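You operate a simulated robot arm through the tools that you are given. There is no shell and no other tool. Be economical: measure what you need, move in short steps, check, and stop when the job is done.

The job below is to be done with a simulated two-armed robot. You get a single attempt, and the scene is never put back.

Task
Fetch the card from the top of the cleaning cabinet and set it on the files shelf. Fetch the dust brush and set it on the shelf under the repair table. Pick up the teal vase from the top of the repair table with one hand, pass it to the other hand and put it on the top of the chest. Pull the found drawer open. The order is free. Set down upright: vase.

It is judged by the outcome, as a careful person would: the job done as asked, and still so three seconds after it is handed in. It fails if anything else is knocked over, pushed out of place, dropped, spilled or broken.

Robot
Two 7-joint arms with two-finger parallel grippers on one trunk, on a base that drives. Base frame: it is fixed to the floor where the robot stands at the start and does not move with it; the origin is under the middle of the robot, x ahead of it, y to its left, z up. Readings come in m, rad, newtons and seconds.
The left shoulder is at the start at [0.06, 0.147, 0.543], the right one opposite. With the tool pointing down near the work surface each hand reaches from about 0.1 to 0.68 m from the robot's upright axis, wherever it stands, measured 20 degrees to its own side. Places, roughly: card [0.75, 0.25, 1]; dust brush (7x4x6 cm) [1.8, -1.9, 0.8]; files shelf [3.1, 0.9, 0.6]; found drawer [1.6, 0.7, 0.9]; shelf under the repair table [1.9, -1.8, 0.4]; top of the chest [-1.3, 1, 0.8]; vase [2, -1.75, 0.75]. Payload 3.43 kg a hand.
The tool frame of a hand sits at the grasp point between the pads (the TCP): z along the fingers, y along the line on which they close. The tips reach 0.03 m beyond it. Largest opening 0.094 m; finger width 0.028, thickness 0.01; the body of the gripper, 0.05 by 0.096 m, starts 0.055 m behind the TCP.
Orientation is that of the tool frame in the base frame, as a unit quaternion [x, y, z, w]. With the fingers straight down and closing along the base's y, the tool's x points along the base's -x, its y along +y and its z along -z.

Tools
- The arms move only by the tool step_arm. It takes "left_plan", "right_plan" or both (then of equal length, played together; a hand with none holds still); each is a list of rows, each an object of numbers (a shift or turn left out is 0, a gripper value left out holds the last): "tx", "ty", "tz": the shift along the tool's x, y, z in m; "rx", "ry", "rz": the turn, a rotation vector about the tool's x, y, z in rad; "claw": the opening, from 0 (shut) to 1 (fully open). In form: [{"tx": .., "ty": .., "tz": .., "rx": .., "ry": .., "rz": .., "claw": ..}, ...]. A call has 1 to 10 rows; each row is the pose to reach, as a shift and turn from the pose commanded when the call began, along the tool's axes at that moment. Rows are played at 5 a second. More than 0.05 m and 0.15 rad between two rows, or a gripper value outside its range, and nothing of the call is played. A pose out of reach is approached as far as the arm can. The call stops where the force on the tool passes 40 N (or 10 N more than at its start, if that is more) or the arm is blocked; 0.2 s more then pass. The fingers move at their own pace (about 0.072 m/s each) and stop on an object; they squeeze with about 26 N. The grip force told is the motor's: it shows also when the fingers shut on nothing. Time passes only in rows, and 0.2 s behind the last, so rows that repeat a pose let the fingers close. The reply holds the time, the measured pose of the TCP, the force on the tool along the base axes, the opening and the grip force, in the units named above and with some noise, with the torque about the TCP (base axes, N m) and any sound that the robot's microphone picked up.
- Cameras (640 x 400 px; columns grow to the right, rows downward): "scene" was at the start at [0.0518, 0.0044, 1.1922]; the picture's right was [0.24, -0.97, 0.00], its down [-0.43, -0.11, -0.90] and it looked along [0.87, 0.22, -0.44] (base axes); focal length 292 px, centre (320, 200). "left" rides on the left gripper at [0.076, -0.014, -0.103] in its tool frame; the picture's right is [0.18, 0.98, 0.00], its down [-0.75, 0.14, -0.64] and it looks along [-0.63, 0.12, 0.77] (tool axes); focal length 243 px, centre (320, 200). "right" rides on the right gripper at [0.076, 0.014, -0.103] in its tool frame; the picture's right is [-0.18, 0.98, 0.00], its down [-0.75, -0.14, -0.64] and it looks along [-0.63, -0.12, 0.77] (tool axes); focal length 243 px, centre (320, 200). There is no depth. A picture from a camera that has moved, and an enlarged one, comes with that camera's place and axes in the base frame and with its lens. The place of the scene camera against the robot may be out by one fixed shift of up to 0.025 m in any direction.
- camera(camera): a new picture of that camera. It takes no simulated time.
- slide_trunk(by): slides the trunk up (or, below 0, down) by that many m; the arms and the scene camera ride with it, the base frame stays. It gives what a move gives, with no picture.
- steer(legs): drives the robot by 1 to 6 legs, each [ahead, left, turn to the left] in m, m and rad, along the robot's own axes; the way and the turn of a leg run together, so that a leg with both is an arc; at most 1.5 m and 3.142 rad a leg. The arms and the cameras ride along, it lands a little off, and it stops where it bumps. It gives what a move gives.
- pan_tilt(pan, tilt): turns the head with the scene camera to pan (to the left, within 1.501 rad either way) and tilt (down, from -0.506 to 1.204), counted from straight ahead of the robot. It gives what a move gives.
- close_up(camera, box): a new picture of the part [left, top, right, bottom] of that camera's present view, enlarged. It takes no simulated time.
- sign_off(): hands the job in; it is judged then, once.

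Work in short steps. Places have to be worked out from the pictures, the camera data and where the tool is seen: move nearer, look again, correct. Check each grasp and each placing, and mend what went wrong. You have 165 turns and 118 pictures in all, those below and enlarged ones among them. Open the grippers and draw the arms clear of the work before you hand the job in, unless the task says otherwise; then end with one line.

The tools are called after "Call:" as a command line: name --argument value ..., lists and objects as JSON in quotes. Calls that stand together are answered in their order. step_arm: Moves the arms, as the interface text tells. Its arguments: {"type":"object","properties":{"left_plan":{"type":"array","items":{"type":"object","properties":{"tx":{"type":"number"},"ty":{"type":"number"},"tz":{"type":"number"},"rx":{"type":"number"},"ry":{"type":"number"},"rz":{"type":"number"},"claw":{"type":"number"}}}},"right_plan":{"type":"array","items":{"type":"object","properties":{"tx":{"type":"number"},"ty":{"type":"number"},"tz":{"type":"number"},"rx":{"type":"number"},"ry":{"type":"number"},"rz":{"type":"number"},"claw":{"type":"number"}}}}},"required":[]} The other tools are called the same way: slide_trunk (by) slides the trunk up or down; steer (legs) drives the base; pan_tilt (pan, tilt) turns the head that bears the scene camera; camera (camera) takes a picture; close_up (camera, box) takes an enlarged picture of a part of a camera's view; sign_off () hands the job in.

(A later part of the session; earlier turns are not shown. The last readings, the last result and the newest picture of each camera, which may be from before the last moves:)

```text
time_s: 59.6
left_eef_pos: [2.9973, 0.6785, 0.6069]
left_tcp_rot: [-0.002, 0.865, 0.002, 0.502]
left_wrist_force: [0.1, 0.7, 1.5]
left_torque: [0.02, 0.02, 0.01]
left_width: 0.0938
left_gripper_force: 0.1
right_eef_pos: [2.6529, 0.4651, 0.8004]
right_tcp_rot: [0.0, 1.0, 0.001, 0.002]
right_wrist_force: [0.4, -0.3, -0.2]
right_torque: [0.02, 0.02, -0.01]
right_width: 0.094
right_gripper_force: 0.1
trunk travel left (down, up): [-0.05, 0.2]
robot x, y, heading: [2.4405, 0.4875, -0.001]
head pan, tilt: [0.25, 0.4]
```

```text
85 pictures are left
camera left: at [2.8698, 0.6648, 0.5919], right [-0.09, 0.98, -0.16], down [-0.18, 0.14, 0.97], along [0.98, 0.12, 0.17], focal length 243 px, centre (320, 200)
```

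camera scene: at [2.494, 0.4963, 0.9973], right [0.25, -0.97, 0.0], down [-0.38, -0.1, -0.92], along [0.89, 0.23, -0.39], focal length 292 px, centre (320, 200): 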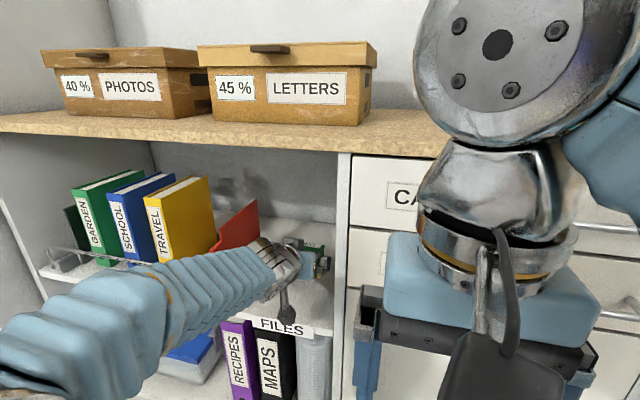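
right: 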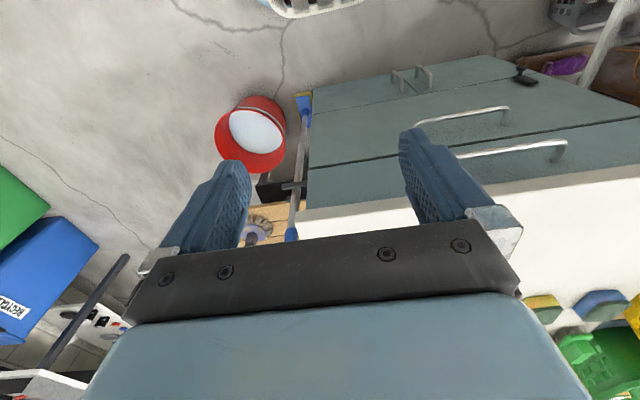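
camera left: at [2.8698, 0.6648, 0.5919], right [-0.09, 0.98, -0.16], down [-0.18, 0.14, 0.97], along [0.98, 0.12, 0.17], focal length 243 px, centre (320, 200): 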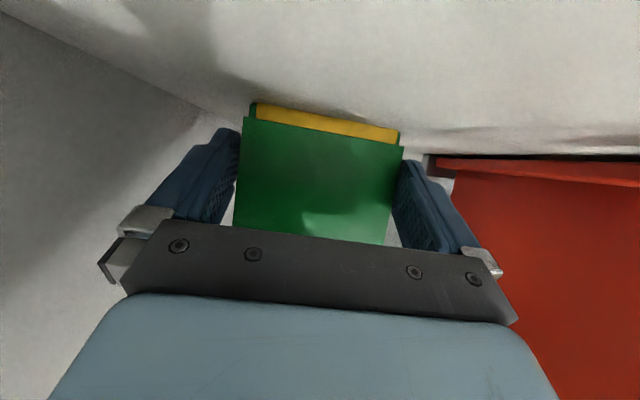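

Released; only ~1 mm clearance per side, so I withdraw slowly along the finger axis and watch.

Call:
step_arm --left_plan '[{"tz": -0.01}, {"tz": -0.02}, {"tz": -0.03}, {"tz": -0.04}]'

Call:
camera --camera "left"

```text
time_s: 60.6
left_eef_pos: [2.9619, 0.6807, 0.6272]
left_tcp_rot: [0.0, 0.865, 0.0, 0.502]
left_wrist_force: [-0.2, 0.1, -0.4]
left_torque: [0.0, -0.02, 0.0]
left_width: 0.0941
left_gripper_force: 0.1
right_eef_pos: [2.6532, 0.4643, 0.7995]
right_tcp_rot: [0.0, 1.0, 0.002, 0.001]
right_wrist_force: [0.0, -0.7, 0.1]
right_torque: [-0.04, 0.01, 0.0]
right_width: 0.0941
right_gripper_force: 0.2
trunk travel left (down, up): [-0.05, 0.2]
robot x, y, heading: [2.4407, 0.4899, 0.0]
head pan, tilt: [0.25, 0.4]
```

```text
84 pictures are left
camera left: at [2.8351, 0.6648, 0.6123], right [-0.09, 0.98, -0.16], down [-0.18, 0.14, 0.97], along [0.98, 0.12, 0.17], focal length 243 px, centre (320, 200)
```

left: 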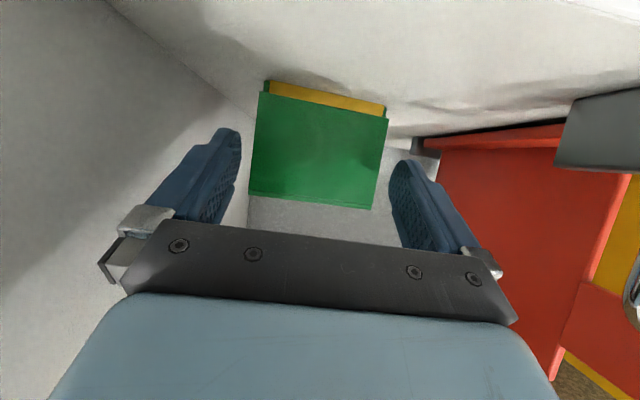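

The card stands free. I withdraw the hand fully out of the bay (level), then check.

Call:
step_arm --left_plan '[{"tx": 0.01, "tz": -0.04}, {"tx": 0.025, "tz": -0.08}, {"tx": 0.045, "tz": -0.12}, {"tx": 0.065, "tz": -0.165}, {"tx": 0.085, "tz": -0.21}]'

Call:
steer --legs '[[-0.3, 0, 0]]'

Call:
camera --camera "scene"

```text
time_s: 61.8
left_eef_pos: [2.7363, 0.6805, 0.6591]
left_tcp_rot: [0.0, 0.865, 0.0, 0.502]
left_wrist_force: [-0.5, 0.2, -0.4]
left_torque: [0.0, -0.02, 0.02]
left_width: 0.094
left_gripper_force: 0.0
right_eef_pos: [2.6519, 0.4635, 0.8005]
right_tcp_rot: [0.0, 1.0, 0.001, 0.002]
right_wrist_force: [0.5, -0.1, 0.7]
right_torque: [0.02, 0.01, 0.0]
right_width: 0.0939
right_gripper_force: 0.0
trunk travel left (down, up): [-0.05, 0.2]
robot x, y, heading: [2.4426, 0.492, -0.001]
head pan, tilt: [0.25, 0.4]
```

```text
time_s: 63.9
left_eef_pos: [2.4378, 0.6795, 0.6584]
left_tcp_rot: [0.001, 0.865, -0.001, 0.503]
left_wrist_force: [0.1, 0.9, -1.5]
left_torque: [-0.02, 0.01, -0.03]
left_width: 0.0939
left_gripper_force: 0.0
right_eef_pos: [2.3513, 0.4643, 0.8007]
right_tcp_rot: [-0.001, 1.0, 0.001, 0.001]
right_wrist_force: [0.4, 0.0, 0.0]
right_torque: [-0.02, 0.03, 0.05]
right_width: 0.0943
right_gripper_force: 0.0
trunk travel left (down, up): [-0.05, 0.2]
robot x, y, heading: [2.1448, 0.489, -0.003]
head pan, tilt: [0.25, 0.4]
```

```text
83 pictures are left
camera scene: at [2.1936, 0.496, 0.9973], right [0.25, -0.97, 0.0], down [-0.38, -0.1, -0.92], along [0.89, 0.23, -0.39], focal length 292 px, centre (320, 200)
```

scene: 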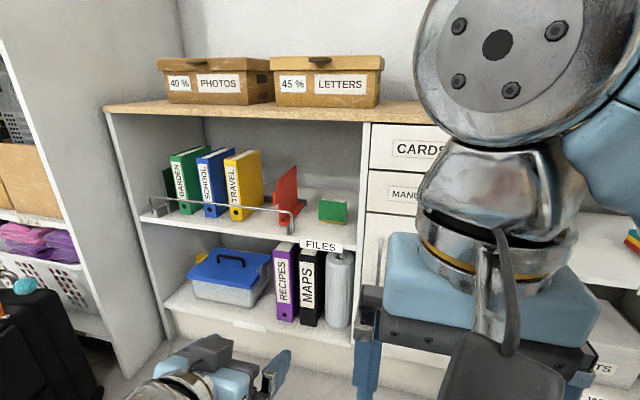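

Card stands on the FILES shelf. Next the found drawer near (1.6, 0.7): I raise the trunk, back off to the right, and turn toward it.

Call:
slide_trunk --by 0.2

Call:
steer --legs '[[0.18, -0.4, 0], [0, 0, 2.4]]'

Call:
pan_tilt --pan 0.1 --tilt 0.35

Call:
camera --camera "scene"

```text
time_s: 66.0
left_eef_pos: [2.4371, 0.6789, 0.8595]
left_tcp_rot: [0.0, 0.864, 0.0, 0.503]
left_wrist_force: [0.3, 0.4, 0.2]
left_torque: [0.0, 0.0, 0.03]
left_width: 0.0942
left_gripper_force: 0.0
right_eef_pos: [2.352, 0.465, 1.0005]
right_tcp_rot: [-0.001, 1.0, 0.002, 0.001]
right_wrist_force: [-0.6, 0.0, -0.4]
right_torque: [0.01, 0.05, 0.03]
right_width: 0.0942
right_gripper_force: 0.0
trunk travel left (down, up): [-0.25, 0.0]
robot x, y, heading: [2.1417, 0.4912, 0.003]
head pan, tilt: [0.25, 0.4]
```

```text
time_s: 74.3
left_eef_pos: [1.9775, 0.1619, 0.8589]
left_tcp_rot: [0.803, -0.321, -0.467, -0.187]
left_wrist_force: [-0.7, 0.7, 0.0]
left_torque: [0.0, -0.02, -0.01]
left_width: 0.094
left_gripper_force: 0.1
right_eef_pos: [2.1872, 0.2571, 1.0014]
right_tcp_rot: [0.929, -0.371, -0.002, 0.0]
right_wrist_force: [-0.2, 0.0, -0.4]
right_torque: [-0.01, -0.03, -0.02]
right_width: 0.0942
right_gripper_force: 0.2
trunk travel left (down, up): [-0.25, 0.0]
robot x, y, heading: [2.3181, 0.0939, 2.382]
head pan, tilt: [0.25, 0.4]
```

```text
time_s: 75.0
left_eef_pos: [1.9787, 0.1611, 0.8592]
left_tcp_rot: [0.803, -0.321, -0.466, -0.186]
left_wrist_force: [0.2, -0.4, 0.0]
left_torque: [-0.03, -0.02, 0.03]
left_width: 0.0938
left_gripper_force: 0.0
right_eef_pos: [2.1882, 0.258, 1.0017]
right_tcp_rot: [0.929, -0.371, -0.002, 0.001]
right_wrist_force: [0.1, -0.9, 0.1]
right_torque: [-0.01, 0.0, 0.04]
right_width: 0.0938
right_gripper_force: 0.1
trunk travel left (down, up): [-0.25, 0.0]
robot x, y, heading: [2.3287, 0.0941, 2.382]
head pan, tilt: [0.099, 0.351]
```

```text
82 pictures are left
camera scene: at [2.2629, 0.1122, 1.2018], right [0.61, 0.79, 0.0], down [0.27, -0.21, -0.94], along [-0.74, 0.58, -0.34], focal length 292 px, centre (320, 200)
```

scene: 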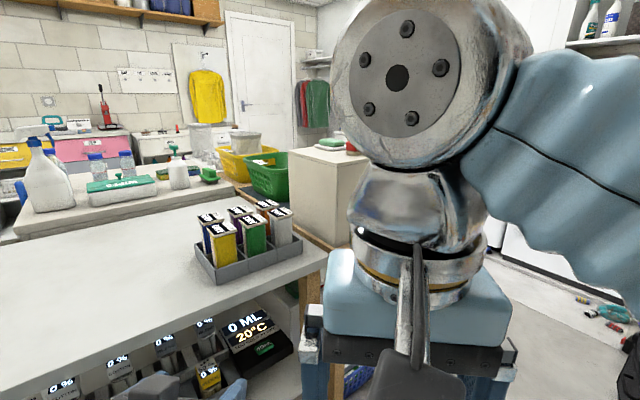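

The cabinet is behind my right arm. I shift to about (2.45, 0.65) and turn to face it squarely.

Call:
steer --legs '[[0.3, -0.49, 0], [0, 0, 0.6]]'

Call:
camera --camera "scene"

```text
time_s: 80.0
left_eef_pos: [2.1149, 0.5125, 0.8579]
left_tcp_rot: [0.862, -0.068, -0.501, -0.04]
left_wrist_force: [-0.3, -0.9, 0.0]
left_torque: [0.0, 0.01, 0.0]
left_width: 0.0939
left_gripper_force: 0.1
right_eef_pos: [2.2323, 0.7115, 1.0006]
right_tcp_rot: [0.997, -0.079, -0.002, 0.001]
right_wrist_force: [0.2, 0.2, -0.1]
right_torque: [-0.01, -0.01, 0.02]
right_width: 0.0939
right_gripper_force: 0.1
trunk travel left (down, up): [-0.25, 0.0]
robot x, y, heading: [2.4362, 0.6521, 2.985]
head pan, tilt: [0.099, 0.351]
```

```text
81 pictures are left
camera scene: at [2.3655, 0.6351, 1.2019], right [0.06, 1.0, 0.0], down [0.34, -0.02, -0.94], along [-0.94, 0.05, -0.34], focal length 292 px, centre (320, 200)
```

scene: 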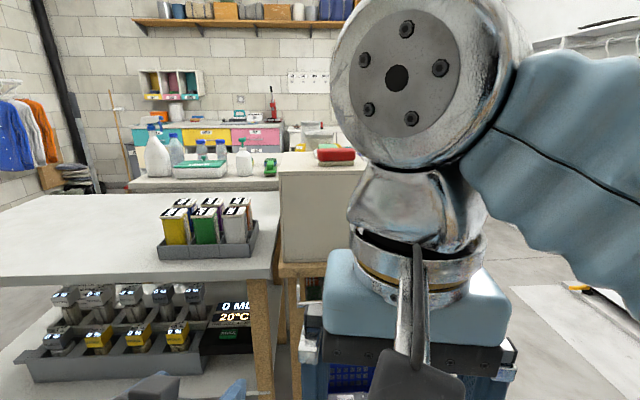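

I swing the right hand outward to clear the view.

Call:
step_arm --right_plan '[{"ty": -0.05}, {"ty": -0.1}, {"ty": -0.15}, {"ty": -0.2}, {"ty": -0.25}, {"ty": -0.3}]'

Call:
pan_tilt --pan 0.0 --tilt 0.45

Call:
camera --camera "scene"

```text
time_s: 81.6
left_eef_pos: [2.1162, 0.5124, 0.8595]
left_tcp_rot: [0.861, -0.068, -0.502, -0.039]
left_wrist_force: [0.0, -0.5, 0.0]
left_torque: [-0.03, 0.03, 0.01]
left_width: 0.0942
left_gripper_force: 0.0
right_eef_pos: [2.2997, 0.8921, 1.0358]
right_tcp_rot: [0.942, 0.305, -0.14, -0.01]
right_wrist_force: [0.4, -0.8, 0.1]
right_torque: [0.02, 0.03, 0.02]
right_width: 0.0941
right_gripper_force: 0.1
right hand out of reach, approached as far as the arm can: row 1, 2, 3, 4, 5, 6
trunk travel left (down, up): [-0.25, 0.0]
robot x, y, heading: [2.438, 0.649, 2.984]
head pan, tilt: [0.099, 0.351]
stopped in row 6 (right hand): the arm was blocked; the commanded pose is now the measured one
```

```text
time_s: 82.2
left_eef_pos: [2.1161, 0.5128, 0.8585]
left_tcp_rot: [0.862, -0.068, -0.501, -0.039]
left_wrist_force: [-0.1, -0.2, -0.4]
left_torque: [-0.01, 0.03, 0.0]
left_width: 0.0941
left_gripper_force: 0.0
right_eef_pos: [2.2994, 0.8931, 1.0357]
right_tcp_rot: [0.942, 0.305, -0.138, -0.009]
right_wrist_force: [-0.3, 0.1, 0.7]
right_torque: [0.0, 0.01, -0.01]
right_width: 0.0941
right_gripper_force: 0.0
trunk travel left (down, up): [-0.25, 0.0]
robot x, y, heading: [2.4372, 0.6533, 2.987]
head pan, tilt: [0.0, 0.45]
```

```text
80 pictures are left
camera scene: at [2.3677, 0.6441, 1.1927], right [0.16, 0.99, 0.0], down [0.43, -0.07, -0.9], along [-0.89, 0.14, -0.43], focal length 292 px, centre (320, 200)
```

scene: 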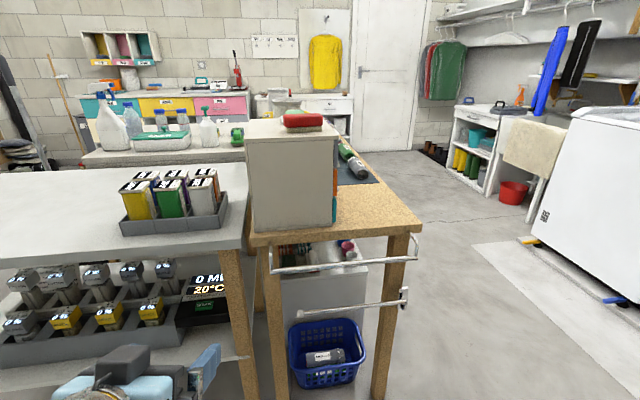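

The beige box's coloured drawers face +y, so I must approach from the aisle on the far side. First I restore the right hand to a neat tool-down pose.

Call:
step_arm --right_plan '[{"tx": -0.025, "ty": -0.003, "tz": 0.008, "ry": 0.048, "rz": 0.13}, {"tx": -0.05, "ty": -0.006, "tz": 0.016, "ry": 0.095, "rz": 0.26}, {"tx": -0.075, "ty": -0.009, "tz": 0.024, "ry": 0.143, "rz": 0.389}, {"tx": -0.1, "ty": -0.012, "tz": 0.032, "ry": 0.19, "rz": 0.519}, {"tx": -0.125, "ty": -0.015, "tz": 0.04, "ry": 0.238, "rz": 0.648}, {"tx": -0.15, "ty": -0.018, "tz": 0.047, "ry": 0.286, "rz": 0.778}, {"tx": -0.15, "ty": -0.018, "tz": 0.047, "ry": 0.286, "rz": 0.778}]'

Call:
steer --legs '[[0.25, 0, 0], [0, 0, -1.4]]'

Call:
pan_tilt --pan 0.15 --tilt 0.5

Call:
camera --camera "scene"

```text
time_s: 83.8
left_eef_pos: [2.1151, 0.5121, 0.8576]
left_tcp_rot: [0.862, -0.067, -0.5, -0.039]
left_wrist_force: [-0.3, 0.3, 0.3]
left_torque: [0.02, 0.0, -0.03]
left_width: 0.0941
left_gripper_force: 0.1
right_eef_pos: [2.1256, 0.817, 0.9959]
right_tcp_rot: [0.997, -0.077, 0.001, 0.001]
right_wrist_force: [-0.3, -0.2, -0.3]
right_torque: [0.06, -0.06, -0.02]
right_width: 0.094
right_gripper_force: 0.0
right hand out of reach, approached as far as the arm can: row 3, 4, 5, 6, 7
trunk travel left (down, up): [-0.25, 0.0]
robot x, y, heading: [2.4332, 0.6541, 2.986]
head pan, tilt: [0.0, 0.45]
```

```text
time_s: 89.1
left_eef_pos: [1.9991, 0.9863, 0.8598]
left_tcp_rot: [-0.611, 0.612, 0.354, 0.355]
left_wrist_force: [0.3, 0.3, 0.8]
left_torque: [-0.01, -0.02, -0.02]
left_width: 0.0941
left_gripper_force: 0.2
right_eef_pos: [2.3053, 1.0221, 0.9961]
right_tcp_rot: [-0.706, 0.708, 0.001, -0.001]
right_wrist_force: [0.2, -0.2, -0.1]
right_torque: [0.02, 0.0, 0.0]
right_width: 0.094
right_gripper_force: 0.0
trunk travel left (down, up): [-0.25, 0.0]
robot x, y, heading: [2.1888, 0.6863, 1.57]
head pan, tilt: [0.0, 0.45]
```

```text
time_s: 89.8
left_eef_pos: [1.9998, 0.9868, 0.859]
left_tcp_rot: [-0.611, 0.612, 0.354, 0.355]
left_wrist_force: [0.7, 0.7, 0.5]
left_torque: [-0.01, 0.02, 0.0]
left_width: 0.0941
left_gripper_force: 0.0
right_eef_pos: [2.3049, 1.0219, 0.9961]
right_tcp_rot: [-0.707, 0.707, 0.001, -0.002]
right_wrist_force: [-0.1, 0.4, -0.1]
right_torque: [-0.03, -0.02, -0.02]
right_width: 0.094
right_gripper_force: 0.1
trunk travel left (down, up): [-0.25, 0.0]
robot x, y, heading: [2.1852, 0.6894, 1.571]
head pan, tilt: [0.15, 0.499]
```

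```text
79 pictures are left
camera scene: at [2.1671, 0.7336, 1.1882], right [0.99, 0.15, 0.0], down [0.07, -0.47, -0.88], along [-0.13, 0.87, -0.48], focal length 292 px, centre (320, 200)
```

scene: 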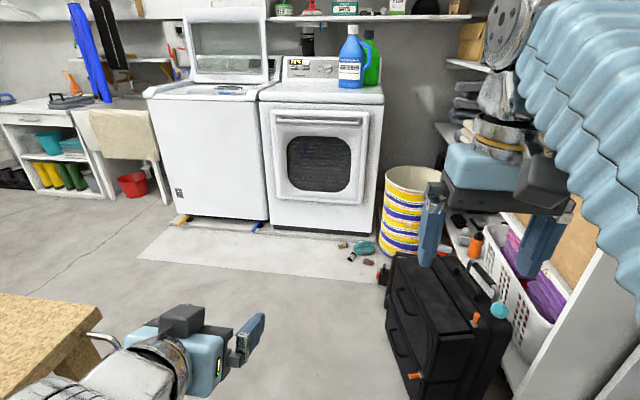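

The gap past the suitcase is only ~0.63 m, so I'll reach the drawer later from the west side after the chest. Now I back down the aisle toward the repair table and turn to face it.

Call:
steer --legs '[[-0.8, -0.05, 0], [-0.75, 0, 0], [0, 0, 3.1]]'

Call:
pan_tilt --pan -0.25 --tilt 0.4

Call:
camera --camera "scene"

```text
time_s: 105.1
left_eef_pos: [2.4172, -1.1545, 0.8594]
left_tcp_rot: [0.62, 0.602, -0.361, 0.35]
left_wrist_force: [0.4, -0.5, 0.1]
left_torque: [-0.02, 0.0, 0.0]
left_width: 0.0937
left_gripper_force: 0.1
right_eef_pos: [2.1106, -1.1815, 0.9961]
right_tcp_rot: [0.717, 0.697, 0.001, 0.002]
right_wrist_force: [0.1, 0.3, 0.3]
right_torque: [0.0, 0.01, -0.02]
right_width: 0.0941
right_gripper_force: 0.1
trunk travel left (down, up): [-0.25, 0.0]
robot x, y, heading: [2.2341, -0.8553, -1.603]
head pan, tilt: [0.15, 0.499]
```

```text
time_s: 105.9
left_eef_pos: [2.4157, -1.1551, 0.8585]
left_tcp_rot: [0.621, 0.602, -0.361, 0.349]
left_wrist_force: [-0.1, -0.2, 0.3]
left_torque: [0.01, 0.0, 0.01]
left_width: 0.094
left_gripper_force: 0.1
right_eef_pos: [2.1114, -1.1805, 0.9969]
right_tcp_rot: [0.717, 0.697, 0.001, 0.001]
right_wrist_force: [0.5, 0.0, 0.4]
right_torque: [0.02, -0.01, 0.01]
right_width: 0.0942
right_gripper_force: 0.0
trunk travel left (down, up): [-0.25, 0.0]
robot x, y, heading: [2.2421, -0.8513, -1.6]
head pan, tilt: [-0.25, 0.4]
```

```text
78 pictures are left
camera scene: at [2.2058, -0.9305, 1.1973], right [-0.96, 0.28, 0.0], down [0.11, 0.37, -0.92], along [-0.25, -0.89, -0.39], focal length 292 px, centre (320, 200)
```

scene: 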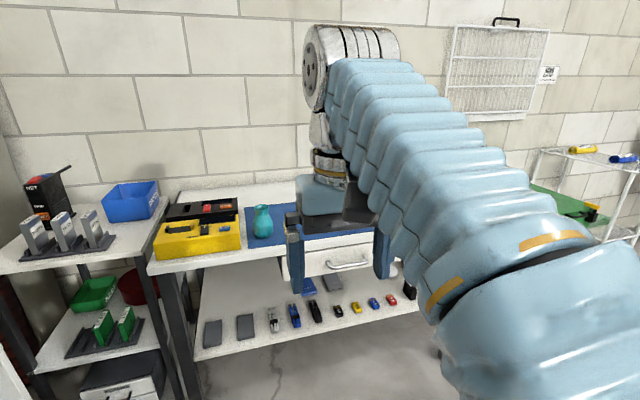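

The teal vase is on the blue mat. I shift 0.5 m to the right to see the rest of the table top.

Call:
steer --legs '[[0, -0.45, 0.03]]'

Call:
pan_tilt --pan 0.15 --tilt 0.55

Call:
camera --camera "scene"

```text
time_s: 108.7
left_eef_pos: [1.9759, -1.1425, 0.8589]
left_tcp_rot: [0.611, 0.611, -0.355, 0.356]
left_wrist_force: [-0.4, 0.0, 0.4]
left_torque: [0.0, 0.03, 0.02]
left_width: 0.0942
left_gripper_force: 0.1
right_eef_pos: [1.6706, -1.1782, 0.9959]
right_tcp_rot: [0.707, 0.707, 0.001, 0.002]
right_wrist_force: [-0.2, -0.2, -0.3]
right_torque: [-0.02, 0.02, 0.03]
right_width: 0.0941
right_gripper_force: 0.0
trunk travel left (down, up): [-0.25, 0.0]
robot x, y, heading: [1.7861, -0.8492, -1.564]
head pan, tilt: [-0.25, 0.4]
```

```text
time_s: 109.5
left_eef_pos: [1.9752, -1.1409, 0.8581]
left_tcp_rot: [0.612, 0.611, -0.356, 0.355]
left_wrist_force: [-0.6, -0.9, 0.5]
left_torque: [-0.07, 0.04, 0.02]
left_width: 0.0941
left_gripper_force: 0.0
right_eef_pos: [1.6713, -1.1783, 0.9967]
right_tcp_rot: [0.706, 0.708, 0.001, 0.002]
right_wrist_force: [0.3, 0.4, 0.9]
right_torque: [-0.01, -0.03, 0.03]
right_width: 0.0941
right_gripper_force: 0.1
trunk travel left (down, up): [-0.25, 0.0]
robot x, y, heading: [1.788, -0.8474, -1.572]
head pan, tilt: [0.15, 0.55]
```

```text
77 pictures are left
camera scene: at [1.7938, -0.9237, 1.1836], right [-0.99, -0.15, 0.0], down [-0.08, 0.52, -0.85], along [0.13, -0.84, -0.52], focal length 292 px, centre (320, 200)
```

scene: 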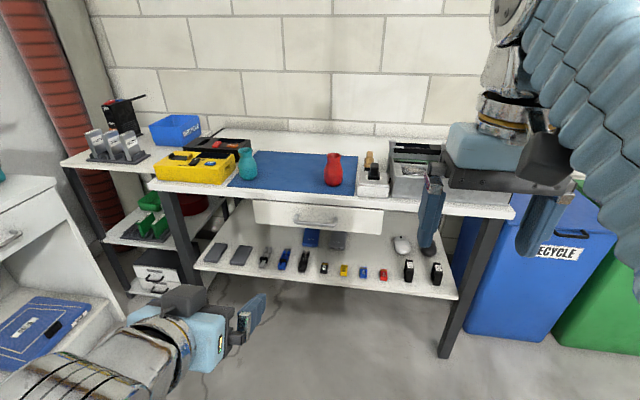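

Call:
close_up --camera "scene" --box '[190, 110, 460, 290]'

```text
2.22 times, centred on (325, 200) of scene
camera zoom: at [1.7938, -0.9237, 1.1836], right [-0.99, -0.15, 0.0], down [-0.08, 0.52, -0.85], along [0.13, -0.84, -0.52], focal length 648 px, centre (309, 200)
```

zoom: 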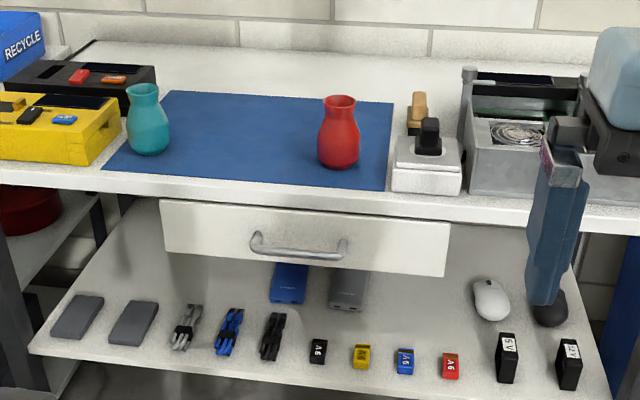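

Call:
close_up --camera "scene" --box '[330, 130, 450, 210]'

```text
5.00 times, centred on (390, 170) of scene
camera zoom: at [1.7938, -0.9237, 1.1836], right [-0.99, -0.15, 0.0], down [-0.08, 0.52, -0.85], along [0.13, -0.84, -0.52], focal length 1459 px, centre (-30, 350)
```

zoom: 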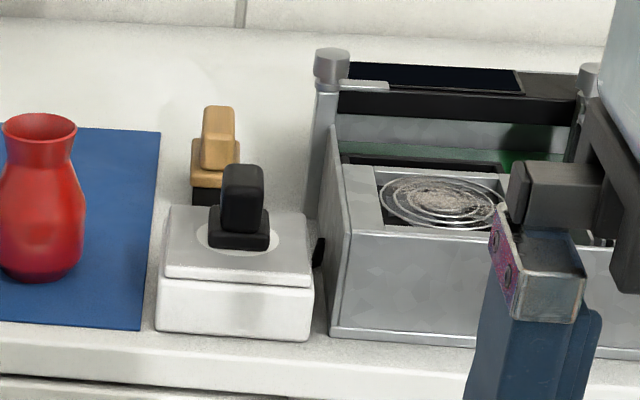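

The wooden-handled brush stands behind a white box. I drive closer for a better look.

Call:
steer --legs '[[0.33, 0.08, 0]]'

Call:
pan_tilt --pan -0.1 --tilt 0.65

Call:
camera --camera "scene"

Call:
camera --camera "right"

```text
time_s: 111.8
left_eef_pos: [2.0556, -1.4746, 0.8591]
left_tcp_rot: [0.611, 0.611, -0.355, 0.355]
left_wrist_force: [0.3, 0.7, 0.9]
left_torque: [-0.01, 0.02, 0.0]
left_width: 0.0941
left_gripper_force: 0.2
right_eef_pos: [1.751, -1.5103, 0.9951]
right_tcp_rot: [0.708, 0.706, 0.001, 0.002]
right_wrist_force: [0.2, 0.0, 0.1]
right_torque: [0.03, -0.02, 0.0]
right_width: 0.0939
right_gripper_force: 0.1
trunk travel left (down, up): [-0.25, 0.0]
robot x, y, heading: [1.8707, -1.1797, -1.575]
head pan, tilt: [0.15, 0.55]
```

```text
time_s: 112.5
left_eef_pos: [2.0568, -1.4751, 0.859]
left_tcp_rot: [0.612, 0.611, -0.355, 0.355]
left_wrist_force: [-0.1, 0.5, 0.0]
left_torque: [0.04, 0.03, -0.01]
left_width: 0.0941
left_gripper_force: 0.1
right_eef_pos: [1.7519, -1.5109, 0.9951]
right_tcp_rot: [0.708, 0.707, 0.001, 0.002]
right_wrist_force: [-0.7, 0.3, -0.5]
right_torque: [0.03, 0.0, 0.0]
right_width: 0.0937
right_gripper_force: 0.1
trunk travel left (down, up): [-0.25, 0.0]
robot x, y, heading: [1.8678, -1.1767, -1.575]
head pan, tilt: [-0.099, 0.649]
```

```text
74 pictures are left
camera scene: at [1.8526, -1.2537, 1.1748], right [-0.99, 0.1, 0.0], down [0.06, 0.6, -0.8], along [-0.08, -0.79, -0.6], focal length 292 px, centre (320, 200)
```

scene: 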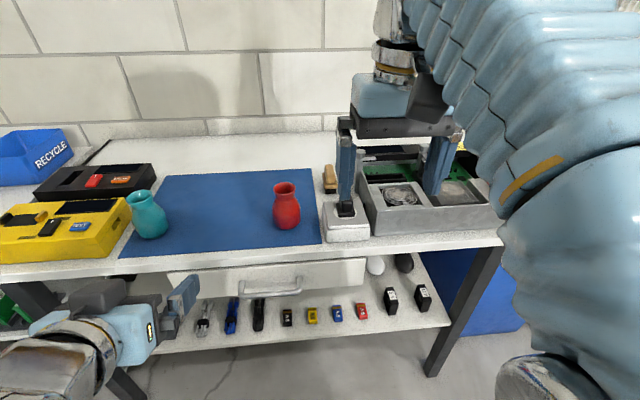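

```text
73 pictures are left
camera right: at [1.766, -1.4355, 1.0987], right [0.98, -0.19, 0.0], down [-0.14, -0.75, 0.64], along [-0.12, -0.63, -0.77], focal length 243 px, centre (320, 200)
```

right: 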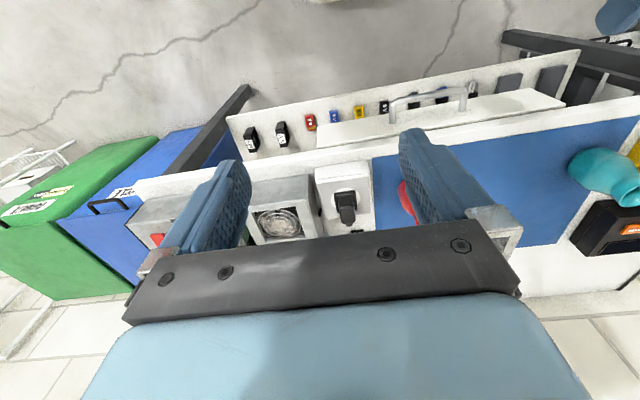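

Call:
close_up --camera "scene" --box '[280, 140, 400, 250]'

```text
3.64 times, centred on (340, 195) of scene
camera zoom: at [1.8526, -1.2537, 1.1748], right [-0.99, 0.1, 0.0], down [0.06, 0.6, -0.8], along [-0.08, -0.79, -0.6], focal length 1061 px, centre (247, 218)
```

zoom: 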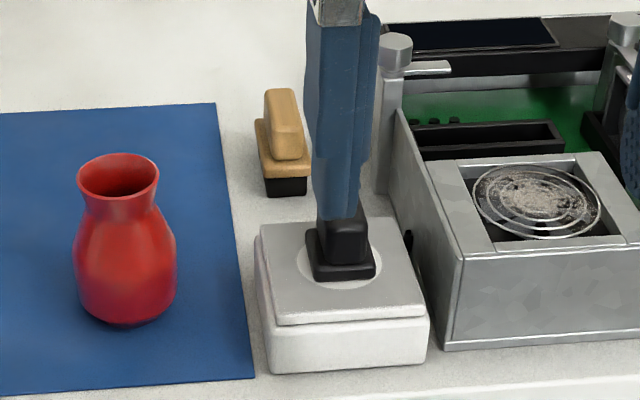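

Brush: wooden handle over dark bristles at about (1.77, -1.87), table z≈0.747, long axis along y. To be able to place it under the table with a pitched hand, I try spinning the right hand by 180° about its axis (so its camera ends up on top when pitched).

Call:
step_arm --right_plan '[{"rz": 0.15}, {"rz": 0.3}, {"rz": 0.45}, {"rz": 0.6}, {"rz": 0.75}, {"rz": 0.9}, {"rz": 1.05}, {"rz": 1.2}, {"rz": 1.35}, {"rz": 1.5}]'

```text
time_s: 114.7
left_eef_pos: [2.0557, -1.4743, 0.859]
left_tcp_rot: [0.613, 0.611, -0.355, 0.354]
left_wrist_force: [0.5, -0.3, 0.7]
left_torque: [0.01, 0.0, 0.01]
left_width: 0.0939
left_gripper_force: 0.0
right_eef_pos: [1.7509, -1.5102, 0.9962]
right_tcp_rot: [0.999, 0.034, 0.002, -0.001]
right_wrist_force: [-0.5, 0.2, 0.7]
right_torque: [-0.02, 0.02, -0.01]
right_width: 0.094
right_gripper_force: 0.0
trunk travel left (down, up): [-0.25, 0.0]
robot x, y, heading: [1.8703, -1.1774, -1.576]
head pan, tilt: [-0.099, 0.649]
```

It follows; I continue the spin.

Call:
step_arm --right_plan '[{"rz": 0.15}, {"rz": 0.3}, {"rz": 0.45}, {"rz": 0.6}, {"rz": 0.75}, {"rz": 0.9}, {"rz": 1.05}, {"rz": 1.2}, {"rz": 1.35}, {"rz": 1.5}]'

```text
time_s: 116.9
left_eef_pos: [2.0564, -1.4746, 0.8592]
left_tcp_rot: [0.612, 0.611, -0.355, 0.355]
left_wrist_force: [0.0, -0.4, -0.3]
left_torque: [0.01, 0.01, -0.02]
left_width: 0.0939
left_gripper_force: 0.1
right_eef_pos: [1.7513, -1.5116, 0.9951]
right_tcp_rot: [0.754, -0.657, 0.002, 0.0]
right_wrist_force: [0.2, -0.4, 0.6]
right_torque: [-0.01, -0.02, 0.0]
right_width: 0.094
right_gripper_force: 0.0
trunk travel left (down, up): [-0.25, 0.0]
robot x, y, heading: [1.8696, -1.1788, -1.571]
head pan, tilt: [-0.099, 0.649]
```

Spin works. I finish the last 0.14 rad and set the opening to ~0.07 m.

Call:
step_arm --right_plan '[{"rz": 0.14, "claw": 0.8}, {"rz": 0.14}]'

```text
time_s: 117.5
left_eef_pos: [2.0554, -1.4762, 0.8593]
left_tcp_rot: [0.612, 0.611, -0.356, 0.355]
left_wrist_force: [-0.2, 0.9, -0.4]
left_torque: [0.01, -0.05, -0.01]
left_width: 0.0941
left_gripper_force: 0.2
right_eef_pos: [1.7482, -1.5107, 0.9845]
right_tcp_rot: [0.707, -0.707, 0.003, 0.0]
right_wrist_force: [-0.6, -0.4, -0.2]
right_torque: [0.03, -0.02, -0.04]
right_width: 0.0752
right_gripper_force: 0.0
right hand out of reach, approached as far as the arm can: row 1, 2
trunk travel left (down, up): [-0.25, 0.0]
robot x, y, heading: [1.8691, -1.1781, -1.578]
head pan, tilt: [-0.099, 0.649]
```

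Now move forward over the brush while pitching 45° (staying above z≈0.95 first).

Call:
step_arm --right_plan '[{"tx": 0.04, "ty": -0.003, "ry": 0.1}, {"tx": 0.08, "ty": -0.006, "ry": 0.2}, {"tx": 0.12, "ty": -0.009, "ry": 0.3}, {"tx": 0.16, "ty": -0.012, "ry": 0.4}, {"tx": 0.2, "ty": -0.015, "ry": 0.5}, {"tx": 0.24, "ty": -0.018, "ry": 0.6}, {"tx": 0.28, "ty": -0.021, "ry": 0.7}, {"tx": 0.32, "ty": -0.024, "tz": 0.03, "ry": 0.785}, {"tx": 0.32, "ty": -0.024, "tz": 0.03, "ry": 0.785}]'

Call:
camera --camera "right"

Call:
camera --camera "scene"

```text
time_s: 119.5
left_eef_pos: [2.0555, -1.4748, 0.8582]
left_tcp_rot: [0.612, 0.611, -0.356, 0.355]
left_wrist_force: [0.1, 0.9, 0.2]
left_torque: [-0.01, 0.0, 0.0]
left_width: 0.0939
left_gripper_force: 0.1
right_eef_pos: [1.7726, -1.8312, 0.9547]
right_tcp_rot: [-0.653, 0.654, -0.272, -0.27]
right_wrist_force: [0.4, -0.3, -0.5]
right_torque: [-0.03, -0.01, -0.01]
right_width: 0.0752
right_gripper_force: 0.1
trunk travel left (down, up): [-0.25, 0.0]
robot x, y, heading: [1.8705, -1.181, -1.576]
head pan, tilt: [-0.099, 0.649]
```

```text
71 pictures are left
camera right: at [1.7585, -1.8134, 1.0818], right [-0.98, 0.13, -0.13], down [0.14, 0.99, -0.08], along [0.12, -0.1, -0.99], focal length 243 px, centre (320, 200)
```

right: 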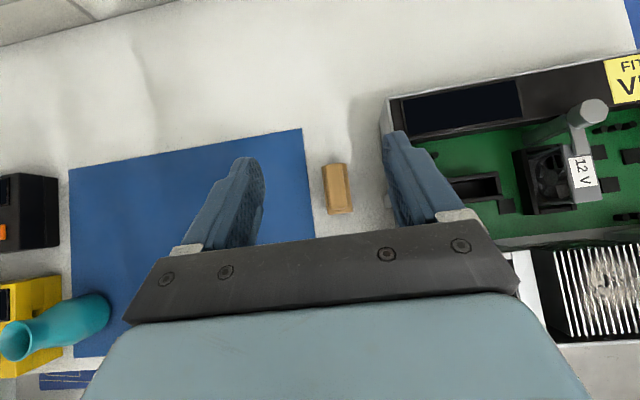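

```text
70 pictures are left
camera scene: at [1.8525, -1.2539, 1.1748], right [-0.99, 0.1, 0.0], down [0.06, 0.6, -0.8], along [-0.08, -0.79, -0.6], focal length 292 px, centre (320, 200)
```

scene: 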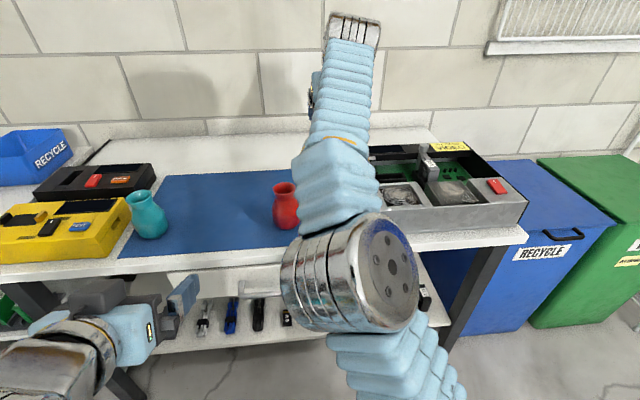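

Wrist view puts the brush centre at ≈(1.771, -1.853), aligned. I narrow the opening and descend most of the way.

Call:
step_arm --right_plan '[{"claw": 0.65}, {"tx": -0.025, "tz": 0.034}, {"tx": -0.05, "tz": 0.067}, {"tx": -0.07, "tz": 0.095}, {"tx": -0.07, "tz": 0.095}]'

Call:
camera --camera "right"

```text
time_s: 120.7
left_eef_pos: [2.0561, -1.4753, 0.8596]
left_tcp_rot: [0.612, 0.611, -0.355, 0.355]
left_wrist_force: [0.5, 0.5, 0.0]
left_torque: [0.02, 0.01, 0.02]
left_width: 0.094
left_gripper_force: 0.0
right_eef_pos: [1.772, -1.8489, 0.8383]
right_tcp_rot: [-0.653, 0.654, -0.271, -0.27]
right_wrist_force: [-0.6, 0.1, 0.6]
right_torque: [0.01, -0.02, 0.02]
right_width: 0.0611
right_gripper_force: 0.0
trunk travel left (down, up): [-0.25, 0.0]
robot x, y, heading: [1.8707, -1.1782, -1.574]
head pan, tilt: [-0.099, 0.649]
```

```text
69 pictures are left
camera right: at [1.7589, -1.8316, 0.9644], right [-0.98, 0.13, -0.13], down [0.14, 0.99, -0.08], along [0.12, -0.1, -0.99], focal length 243 px, centre (320, 200)
```

right: 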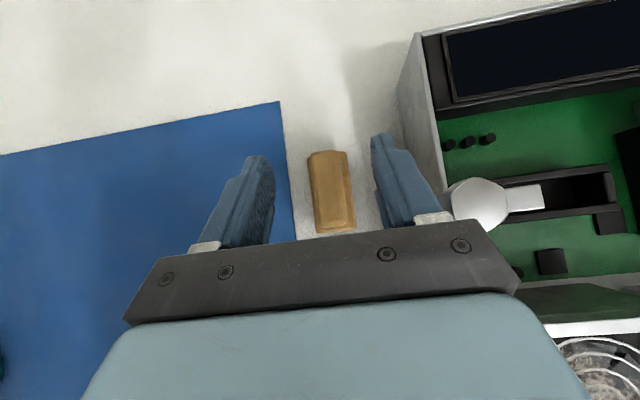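

A machine post sits ~4 mm from the gripper body's path, so I shift 6 mm away from it, widen slightly and lower the rest.

Call:
step_arm --right_plan '[{"ty": -0.006, "claw": 0.74}, {"tx": -0.009, "ty": -0.006, "tz": 0.012}, {"tx": -0.018, "ty": -0.006, "tz": 0.024}, {"tx": -0.0255, "ty": -0.006, "tz": 0.0354}, {"tx": -0.0255, "ty": -0.006, "tz": 0.0354}]'

Call:
camera --camera "right"

```text
time_s: 121.9
left_eef_pos: [2.0569, -1.4754, 0.8582]
left_tcp_rot: [0.612, 0.611, -0.355, 0.355]
left_wrist_force: [-0.7, 0.8, -0.1]
left_torque: [0.0, -0.01, 0.03]
left_width: 0.0939
left_gripper_force: 0.0
right_eef_pos: [1.7783, -1.8547, 0.7953]
right_tcp_rot: [0.654, -0.653, 0.271, 0.27]
right_wrist_force: [-0.4, -0.1, -0.5]
right_torque: [-0.03, 0.02, -0.01]
right_width: 0.0692
right_gripper_force: 0.1
trunk travel left (down, up): [-0.25, 0.0]
robot x, y, heading: [1.8673, -1.1777, -1.575]
head pan, tilt: [-0.099, 0.649]
```

```text
68 pictures are left
camera right: at [1.7649, -1.8376, 0.9221], right [-0.98, 0.13, -0.13], down [0.14, 0.99, -0.08], along [0.12, -0.1, -0.99], focal length 243 px, centre (320, 200)
```

right: 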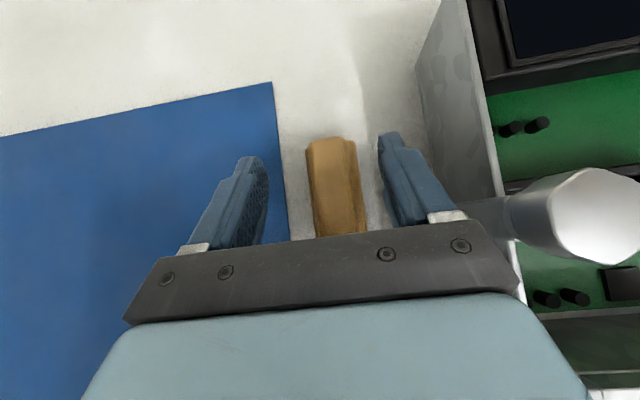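

Clear of everything; the brush lies between the fingers. I close on it.

Call:
step_arm --right_plan '[{"claw": 0.5}, {"claw": 0.35}, {"claw": 0.2}, {"claw": 0.1}, {"claw": 0.1}, {"claw": 0.1}]'

Call:
camera --camera "right"

```text
time_s: 123.3
left_eef_pos: [2.056, -1.4748, 0.8592]
left_tcp_rot: [0.612, 0.611, -0.356, 0.355]
left_wrist_force: [-0.3, 0.3, -0.4]
left_torque: [-0.01, -0.01, -0.01]
left_width: 0.094
left_gripper_force: 0.0
right_eef_pos: [1.7787, -1.8543, 0.7961]
right_tcp_rot: [0.653, -0.653, 0.272, 0.27]
right_wrist_force: [-0.2, 0.4, 0.3]
right_torque: [0.02, 0.01, 0.0]
right_width: 0.0334
right_gripper_force: 26.3
trunk travel left (down, up): [-0.25, 0.0]
robot x, y, heading: [1.868, -1.1823, -1.568]
head pan, tilt: [-0.099, 0.649]
```

```text
67 pictures are left
camera right: at [1.765, -1.8376, 0.9223], right [-0.98, 0.13, -0.13], down [0.14, 0.99, -0.08], along [0.12, -0.1, -0.99], focal length 243 px, centre (320, 200)
```

right: 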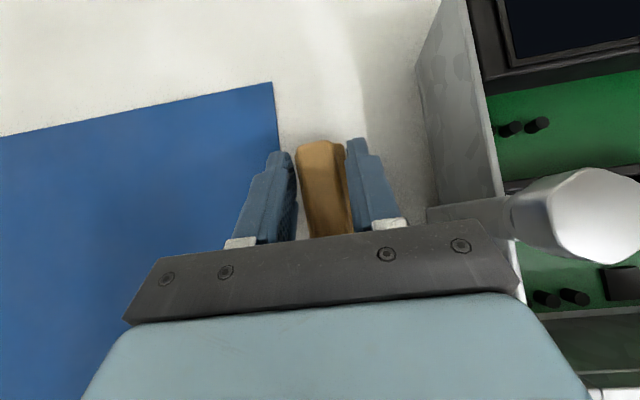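

Gripped (0.033 m, 26 N). Lift straight up.

Call:
step_arm --right_plan '[{"tx": 0.01, "tz": -0.01}, {"tx": 0.035, "tz": -0.035}, {"tx": 0.07, "tz": -0.07}, {"tx": 0.1, "tz": -0.1}, {"tx": 0.1, "tz": -0.1}]'

Call:
camera --camera "right"

```text
time_s: 124.5
left_eef_pos: [2.0556, -1.4754, 0.8576]
left_tcp_rot: [0.611, 0.611, -0.355, 0.356]
left_wrist_force: [0.7, -0.2, 0.7]
left_torque: [-0.01, 0.02, -0.03]
left_width: 0.0938
left_gripper_force: 0.0
right_eef_pos: [1.7788, -1.8537, 0.9356]
right_tcp_rot: [-0.653, 0.654, -0.271, -0.27]
right_wrist_force: [0.0, 0.2, -1.4]
right_torque: [0.02, -0.03, 0.01]
right_width: 0.0333
right_gripper_force: 25.6
trunk travel left (down, up): [-0.25, 0.0]
robot x, y, heading: [1.8732, -1.1765, -1.567]
head pan, tilt: [-0.099, 0.649]
```

```text
66 pictures are left
camera right: at [1.7648, -1.837, 1.0632], right [-0.98, 0.13, -0.13], down [0.14, 0.99, -0.08], along [0.12, -0.1, -0.99], focal length 243 px, centre (320, 200)
```

right: 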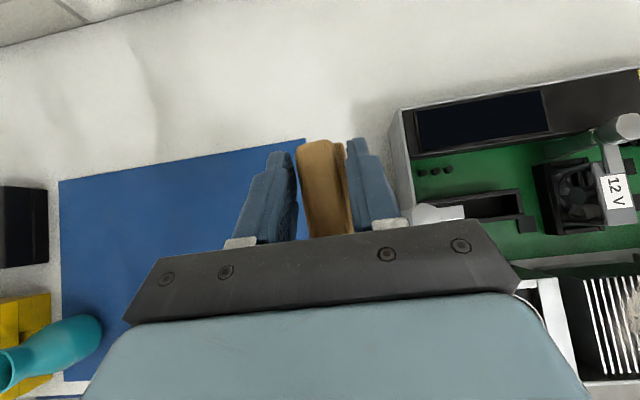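

Held. I retract the hand over the table toward me, then back away and lower the trunk to study the shelf.

Call:
step_arm --right_plan '[{"tx": -0.03, "tz": -0.035}, {"tx": -0.06, "tz": -0.07}, {"tx": -0.09, "tz": -0.105}, {"tx": -0.12, "tz": -0.135}, {"tx": -0.15, "tz": -0.165}, {"tx": -0.18, "tz": -0.195}, {"tx": -0.21, "tz": -0.225}]'

Call:
steer --legs '[[-0.25, 0.35, 0]]'

Call:
slide_trunk --by -0.25

Call:
pan_tilt --pan 0.0 --tilt 0.5

Call:
camera --camera "scene"

```text
time_s: 126.0
left_eef_pos: [2.0563, -1.4756, 0.8589]
left_tcp_rot: [0.612, 0.61, -0.356, 0.355]
left_wrist_force: [-0.4, 0.8, 0.6]
left_torque: [-0.02, 0.01, -0.05]
left_width: 0.0942
left_gripper_force: 0.1
right_eef_pos: [1.691, -1.6284, 0.9199]
right_tcp_rot: [-0.59, 0.732, -0.231, -0.25]
right_wrist_force: [-0.3, 0.1, -0.4]
right_torque: [-0.01, 0.01, 0.02]
right_width: 0.0331
right_gripper_force: 25.8
trunk travel left (down, up): [-0.25, 0.0]
robot x, y, heading: [1.8694, -1.1778, -1.578]
head pan, tilt: [-0.099, 0.649]
stopped in row 7 (right hand): the arm was blocked; the commanded pose is now the measured one
```

```text
time_s: 128.6
left_eef_pos: [2.4031, -1.2263, 0.8586]
left_tcp_rot: [0.613, 0.609, -0.357, 0.354]
left_wrist_force: [-0.1, -0.5, 0.4]
left_torque: [0.0, 0.01, -0.01]
left_width: 0.094
left_gripper_force: 0.0
right_eef_pos: [2.0377, -1.3778, 0.9188]
right_tcp_rot: [-0.589, 0.733, -0.233, -0.25]
right_wrist_force: [0.6, 0.7, -1.0]
right_torque: [0.02, 0.0, -0.02]
right_width: 0.0333
right_gripper_force: 25.7
trunk travel left (down, up): [-0.25, 0.0]
robot x, y, heading: [2.2168, -0.9269, -1.579]
head pan, tilt: [-0.099, 0.649]
```

```text
time_s: 131.2
left_eef_pos: [2.4014, -1.2264, 0.6092]
left_tcp_rot: [0.613, 0.61, -0.356, 0.354]
left_wrist_force: [0.7, -0.1, 0.6]
left_torque: [0.02, -0.01, -0.02]
left_width: 0.0939
left_gripper_force: 0.1
right_eef_pos: [2.0369, -1.3784, 0.6706]
right_tcp_rot: [-0.588, 0.733, -0.232, -0.249]
right_wrist_force: [0.5, 0.1, -0.4]
right_torque: [-0.02, 0.03, 0.03]
right_width: 0.0329
right_gripper_force: 25.9
trunk travel left (down, up): [0.0, 0.25]
robot x, y, heading: [2.2153, -0.929, -1.576]
head pan, tilt: [-0.099, 0.649]
```

```text
time_s: 131.9
left_eef_pos: [2.4047, -1.2274, 0.6099]
left_tcp_rot: [0.613, 0.61, -0.356, 0.355]
left_wrist_force: [0.4, 0.8, -0.3]
left_torque: [0.03, 0.03, 0.0]
left_width: 0.0941
left_gripper_force: 0.0
right_eef_pos: [2.0366, -1.3793, 0.6694]
right_tcp_rot: [-0.588, 0.733, -0.232, -0.249]
right_wrist_force: [-1.0, 0.7, -1.0]
right_torque: [0.02, 0.01, 0.02]
right_width: 0.0331
right_gripper_force: 26.1
trunk travel left (down, up): [0.0, 0.25]
robot x, y, heading: [2.2162, -0.9317, -1.576]
head pan, tilt: [0.0, 0.499]
```

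```text
65 pictures are left
camera scene: at [2.209, -1.0092, 0.9381], right [-1.0, 0.0, 0.0], down [0.0, 0.48, -0.88], along [0.0, -0.88, -0.48], focal length 292 px, centre (320, 200)
```

scene: 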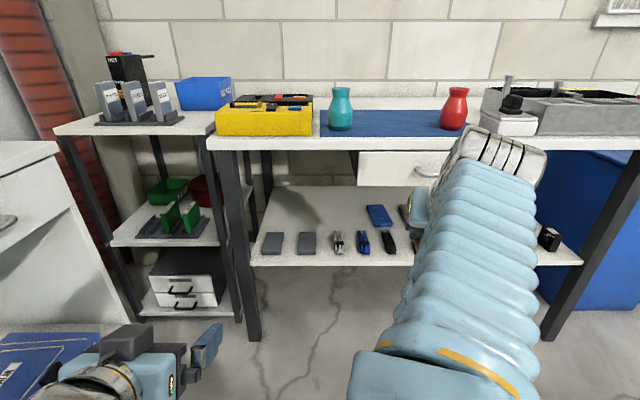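

The shelf's free zone is behind the two flat tablets (x≈2.3, y≈-1.85, shelf z≈0.37). First I restore the hand's exact 45° orientation, which a joint limit had disturbed, by extending a bit.

Call:
step_arm --right_plan '[{"tx": 0.0234, "ty": -0.0217, "tz": 0.0208, "rx": 0.025, "ry": 0.021, "rz": -0.044}, {"tx": 0.0468, "ty": -0.0434, "tz": 0.0415, "rx": 0.051, "ry": 0.043, "rz": -0.089}, {"tx": 0.07, "ty": -0.065, "tz": 0.062, "rx": 0.076, "ry": 0.064, "rz": -0.133}, {"tx": 0.0936, "ty": -0.0868, "tz": 0.083, "rx": 0.101, "ry": 0.086, "rz": -0.178}, {"tx": 0.0936, "ty": -0.0868, "tz": 0.083, "rx": 0.101, "ry": 0.086, "rz": -0.178}]'

Call:
camera --camera "right"

```text
time_s: 133.1
left_eef_pos: [2.4032, -1.2267, 0.6094]
left_tcp_rot: [0.613, 0.61, -0.356, 0.354]
left_wrist_force: [-0.5, 0.7, -0.1]
left_torque: [-0.01, 0.0, 0.01]
left_width: 0.0942
left_gripper_force: 0.1
right_eef_pos: [2.0969, -1.5186, 0.6697]
right_tcp_rot: [-0.653, 0.654, -0.27, -0.271]
right_wrist_force: [0.0, 0.6, -0.1]
right_torque: [-0.03, 0.02, -0.02]
right_width: 0.0331
right_gripper_force: 25.5
trunk travel left (down, up): [0.0, 0.25]
robot x, y, heading: [2.2139, -0.9297, -1.572]
head pan, tilt: [0.0, 0.499]
```

```text
64 pictures are left
camera right: at [2.0835, -1.5014, 0.7962], right [-0.98, 0.13, -0.13], down [0.14, 0.99, -0.08], along [0.12, -0.1, -0.99], focal length 243 px, centre (320, 200)
```

right: 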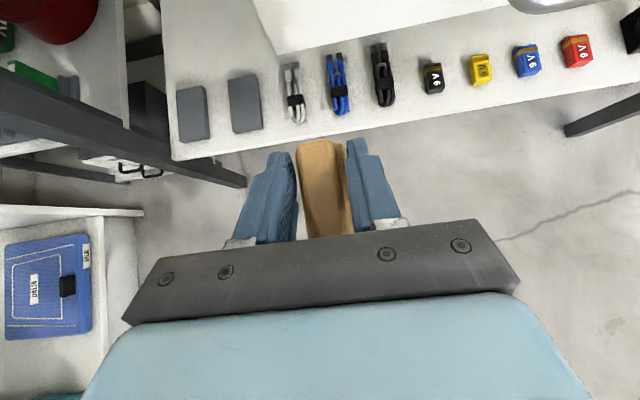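

The wrist view gives tablets at x≈2.25/2.36, y -1.69…-1.795 and shelf z≈0.38. I lower the hand to z≈0.475 in front of the table, and check.

Call:
step_arm --right_plan '[{"tx": -0.028, "tz": 0.028}, {"tx": -0.056, "tz": 0.056}, {"tx": -0.084, "tz": 0.084}, {"tx": -0.112, "tz": 0.112}, {"tx": -0.138, "tz": 0.138}, {"tx": -0.138, "tz": 0.138}]'

Call:
camera --camera "scene"

```text
time_s: 134.5
left_eef_pos: [2.4031, -1.2267, 0.6095]
left_tcp_rot: [0.614, 0.61, -0.356, 0.354]
left_wrist_force: [0.2, -1.1, 0.7]
left_torque: [0.01, 0.01, 0.01]
left_width: 0.0939
left_gripper_force: 0.1
right_eef_pos: [2.0976, -1.5182, 0.4741]
right_tcp_rot: [-0.653, 0.654, -0.27, -0.271]
right_wrist_force: [-0.7, -0.4, -1.3]
right_torque: [0.0, 0.0, 0.02]
right_width: 0.0331
right_gripper_force: 26.4
trunk travel left (down, up): [0.0, 0.25]
robot x, y, heading: [2.2219, -0.9288, -1.578]
head pan, tilt: [0.0, 0.499]
```

```text
63 pictures are left
camera scene: at [2.209, -1.0092, 0.9382], right [-1.0, 0.0, 0.0], down [0.0, 0.48, -0.88], along [0.0, -0.88, -0.48], focal length 292 px, centre (320, 200)
```

scene: 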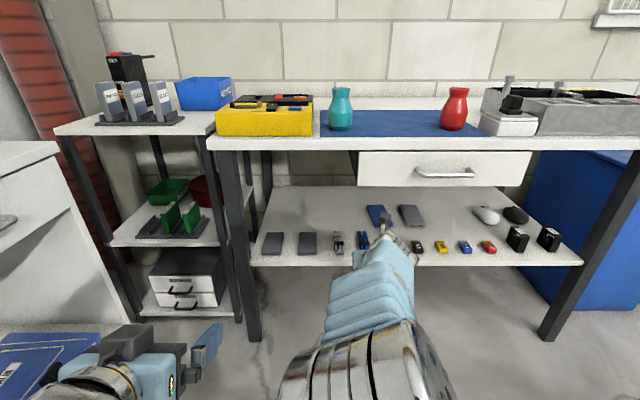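

Arm has a low profile now. I shift left 0.15 and then drive ahead 0.25 so the brush passes over the tablets.

Call:
steer --legs '[[0, 0.15, 0], [0.25, 0, 0]]'

Call:
camera --camera "right"

Call:
camera --camera "scene"

```text
time_s: 137.3
left_eef_pos: [2.553, -1.4793, 0.6093]
left_tcp_rot: [0.614, 0.609, -0.357, 0.354]
left_wrist_force: [-0.1, 0.4, -0.2]
left_torque: [0.01, 0.0, 0.0]
left_width: 0.0938
left_gripper_force: 0.0
right_eef_pos: [2.247, -1.7713, 0.4741]
right_tcp_rot: [-0.653, 0.654, -0.271, -0.27]
right_wrist_force: [1.0, -0.2, -0.6]
right_torque: [-0.01, 0.0, 0.02]
right_width: 0.033
right_gripper_force: 26.0
trunk travel left (down, up): [0.0, 0.25]
robot x, y, heading: [2.3689, -1.1808, -1.578]
head pan, tilt: [0.0, 0.499]
```

```text
62 pictures are left
camera right: at [2.2337, -1.7533, 0.601], right [-0.98, 0.13, -0.13], down [0.14, 0.99, -0.08], along [0.12, -0.1, -0.99], focal length 243 px, centre (320, 200)
```

right: 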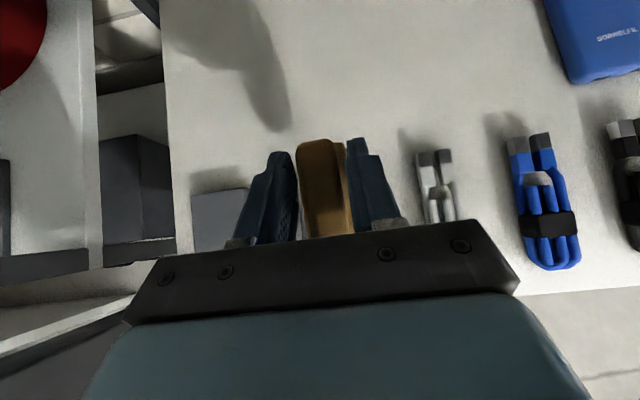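

```text
61 pictures are left
camera scene: at [2.3589, -1.2617, 0.9382], right [-1.0, 0.01, 0.0], down [0.0, 0.48, -0.88], along [-0.01, -0.88, -0.48], focal length 292 px, centre (320, 200)
```

scene: 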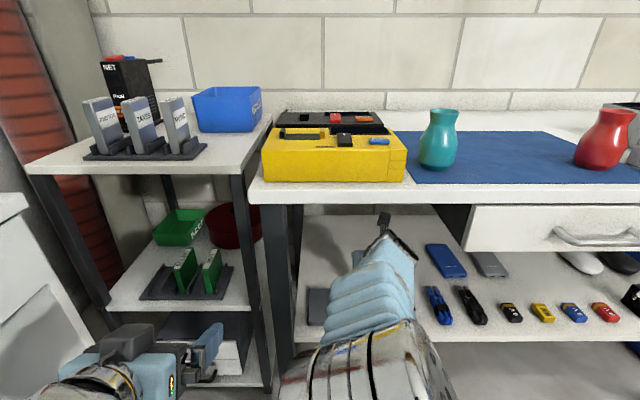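

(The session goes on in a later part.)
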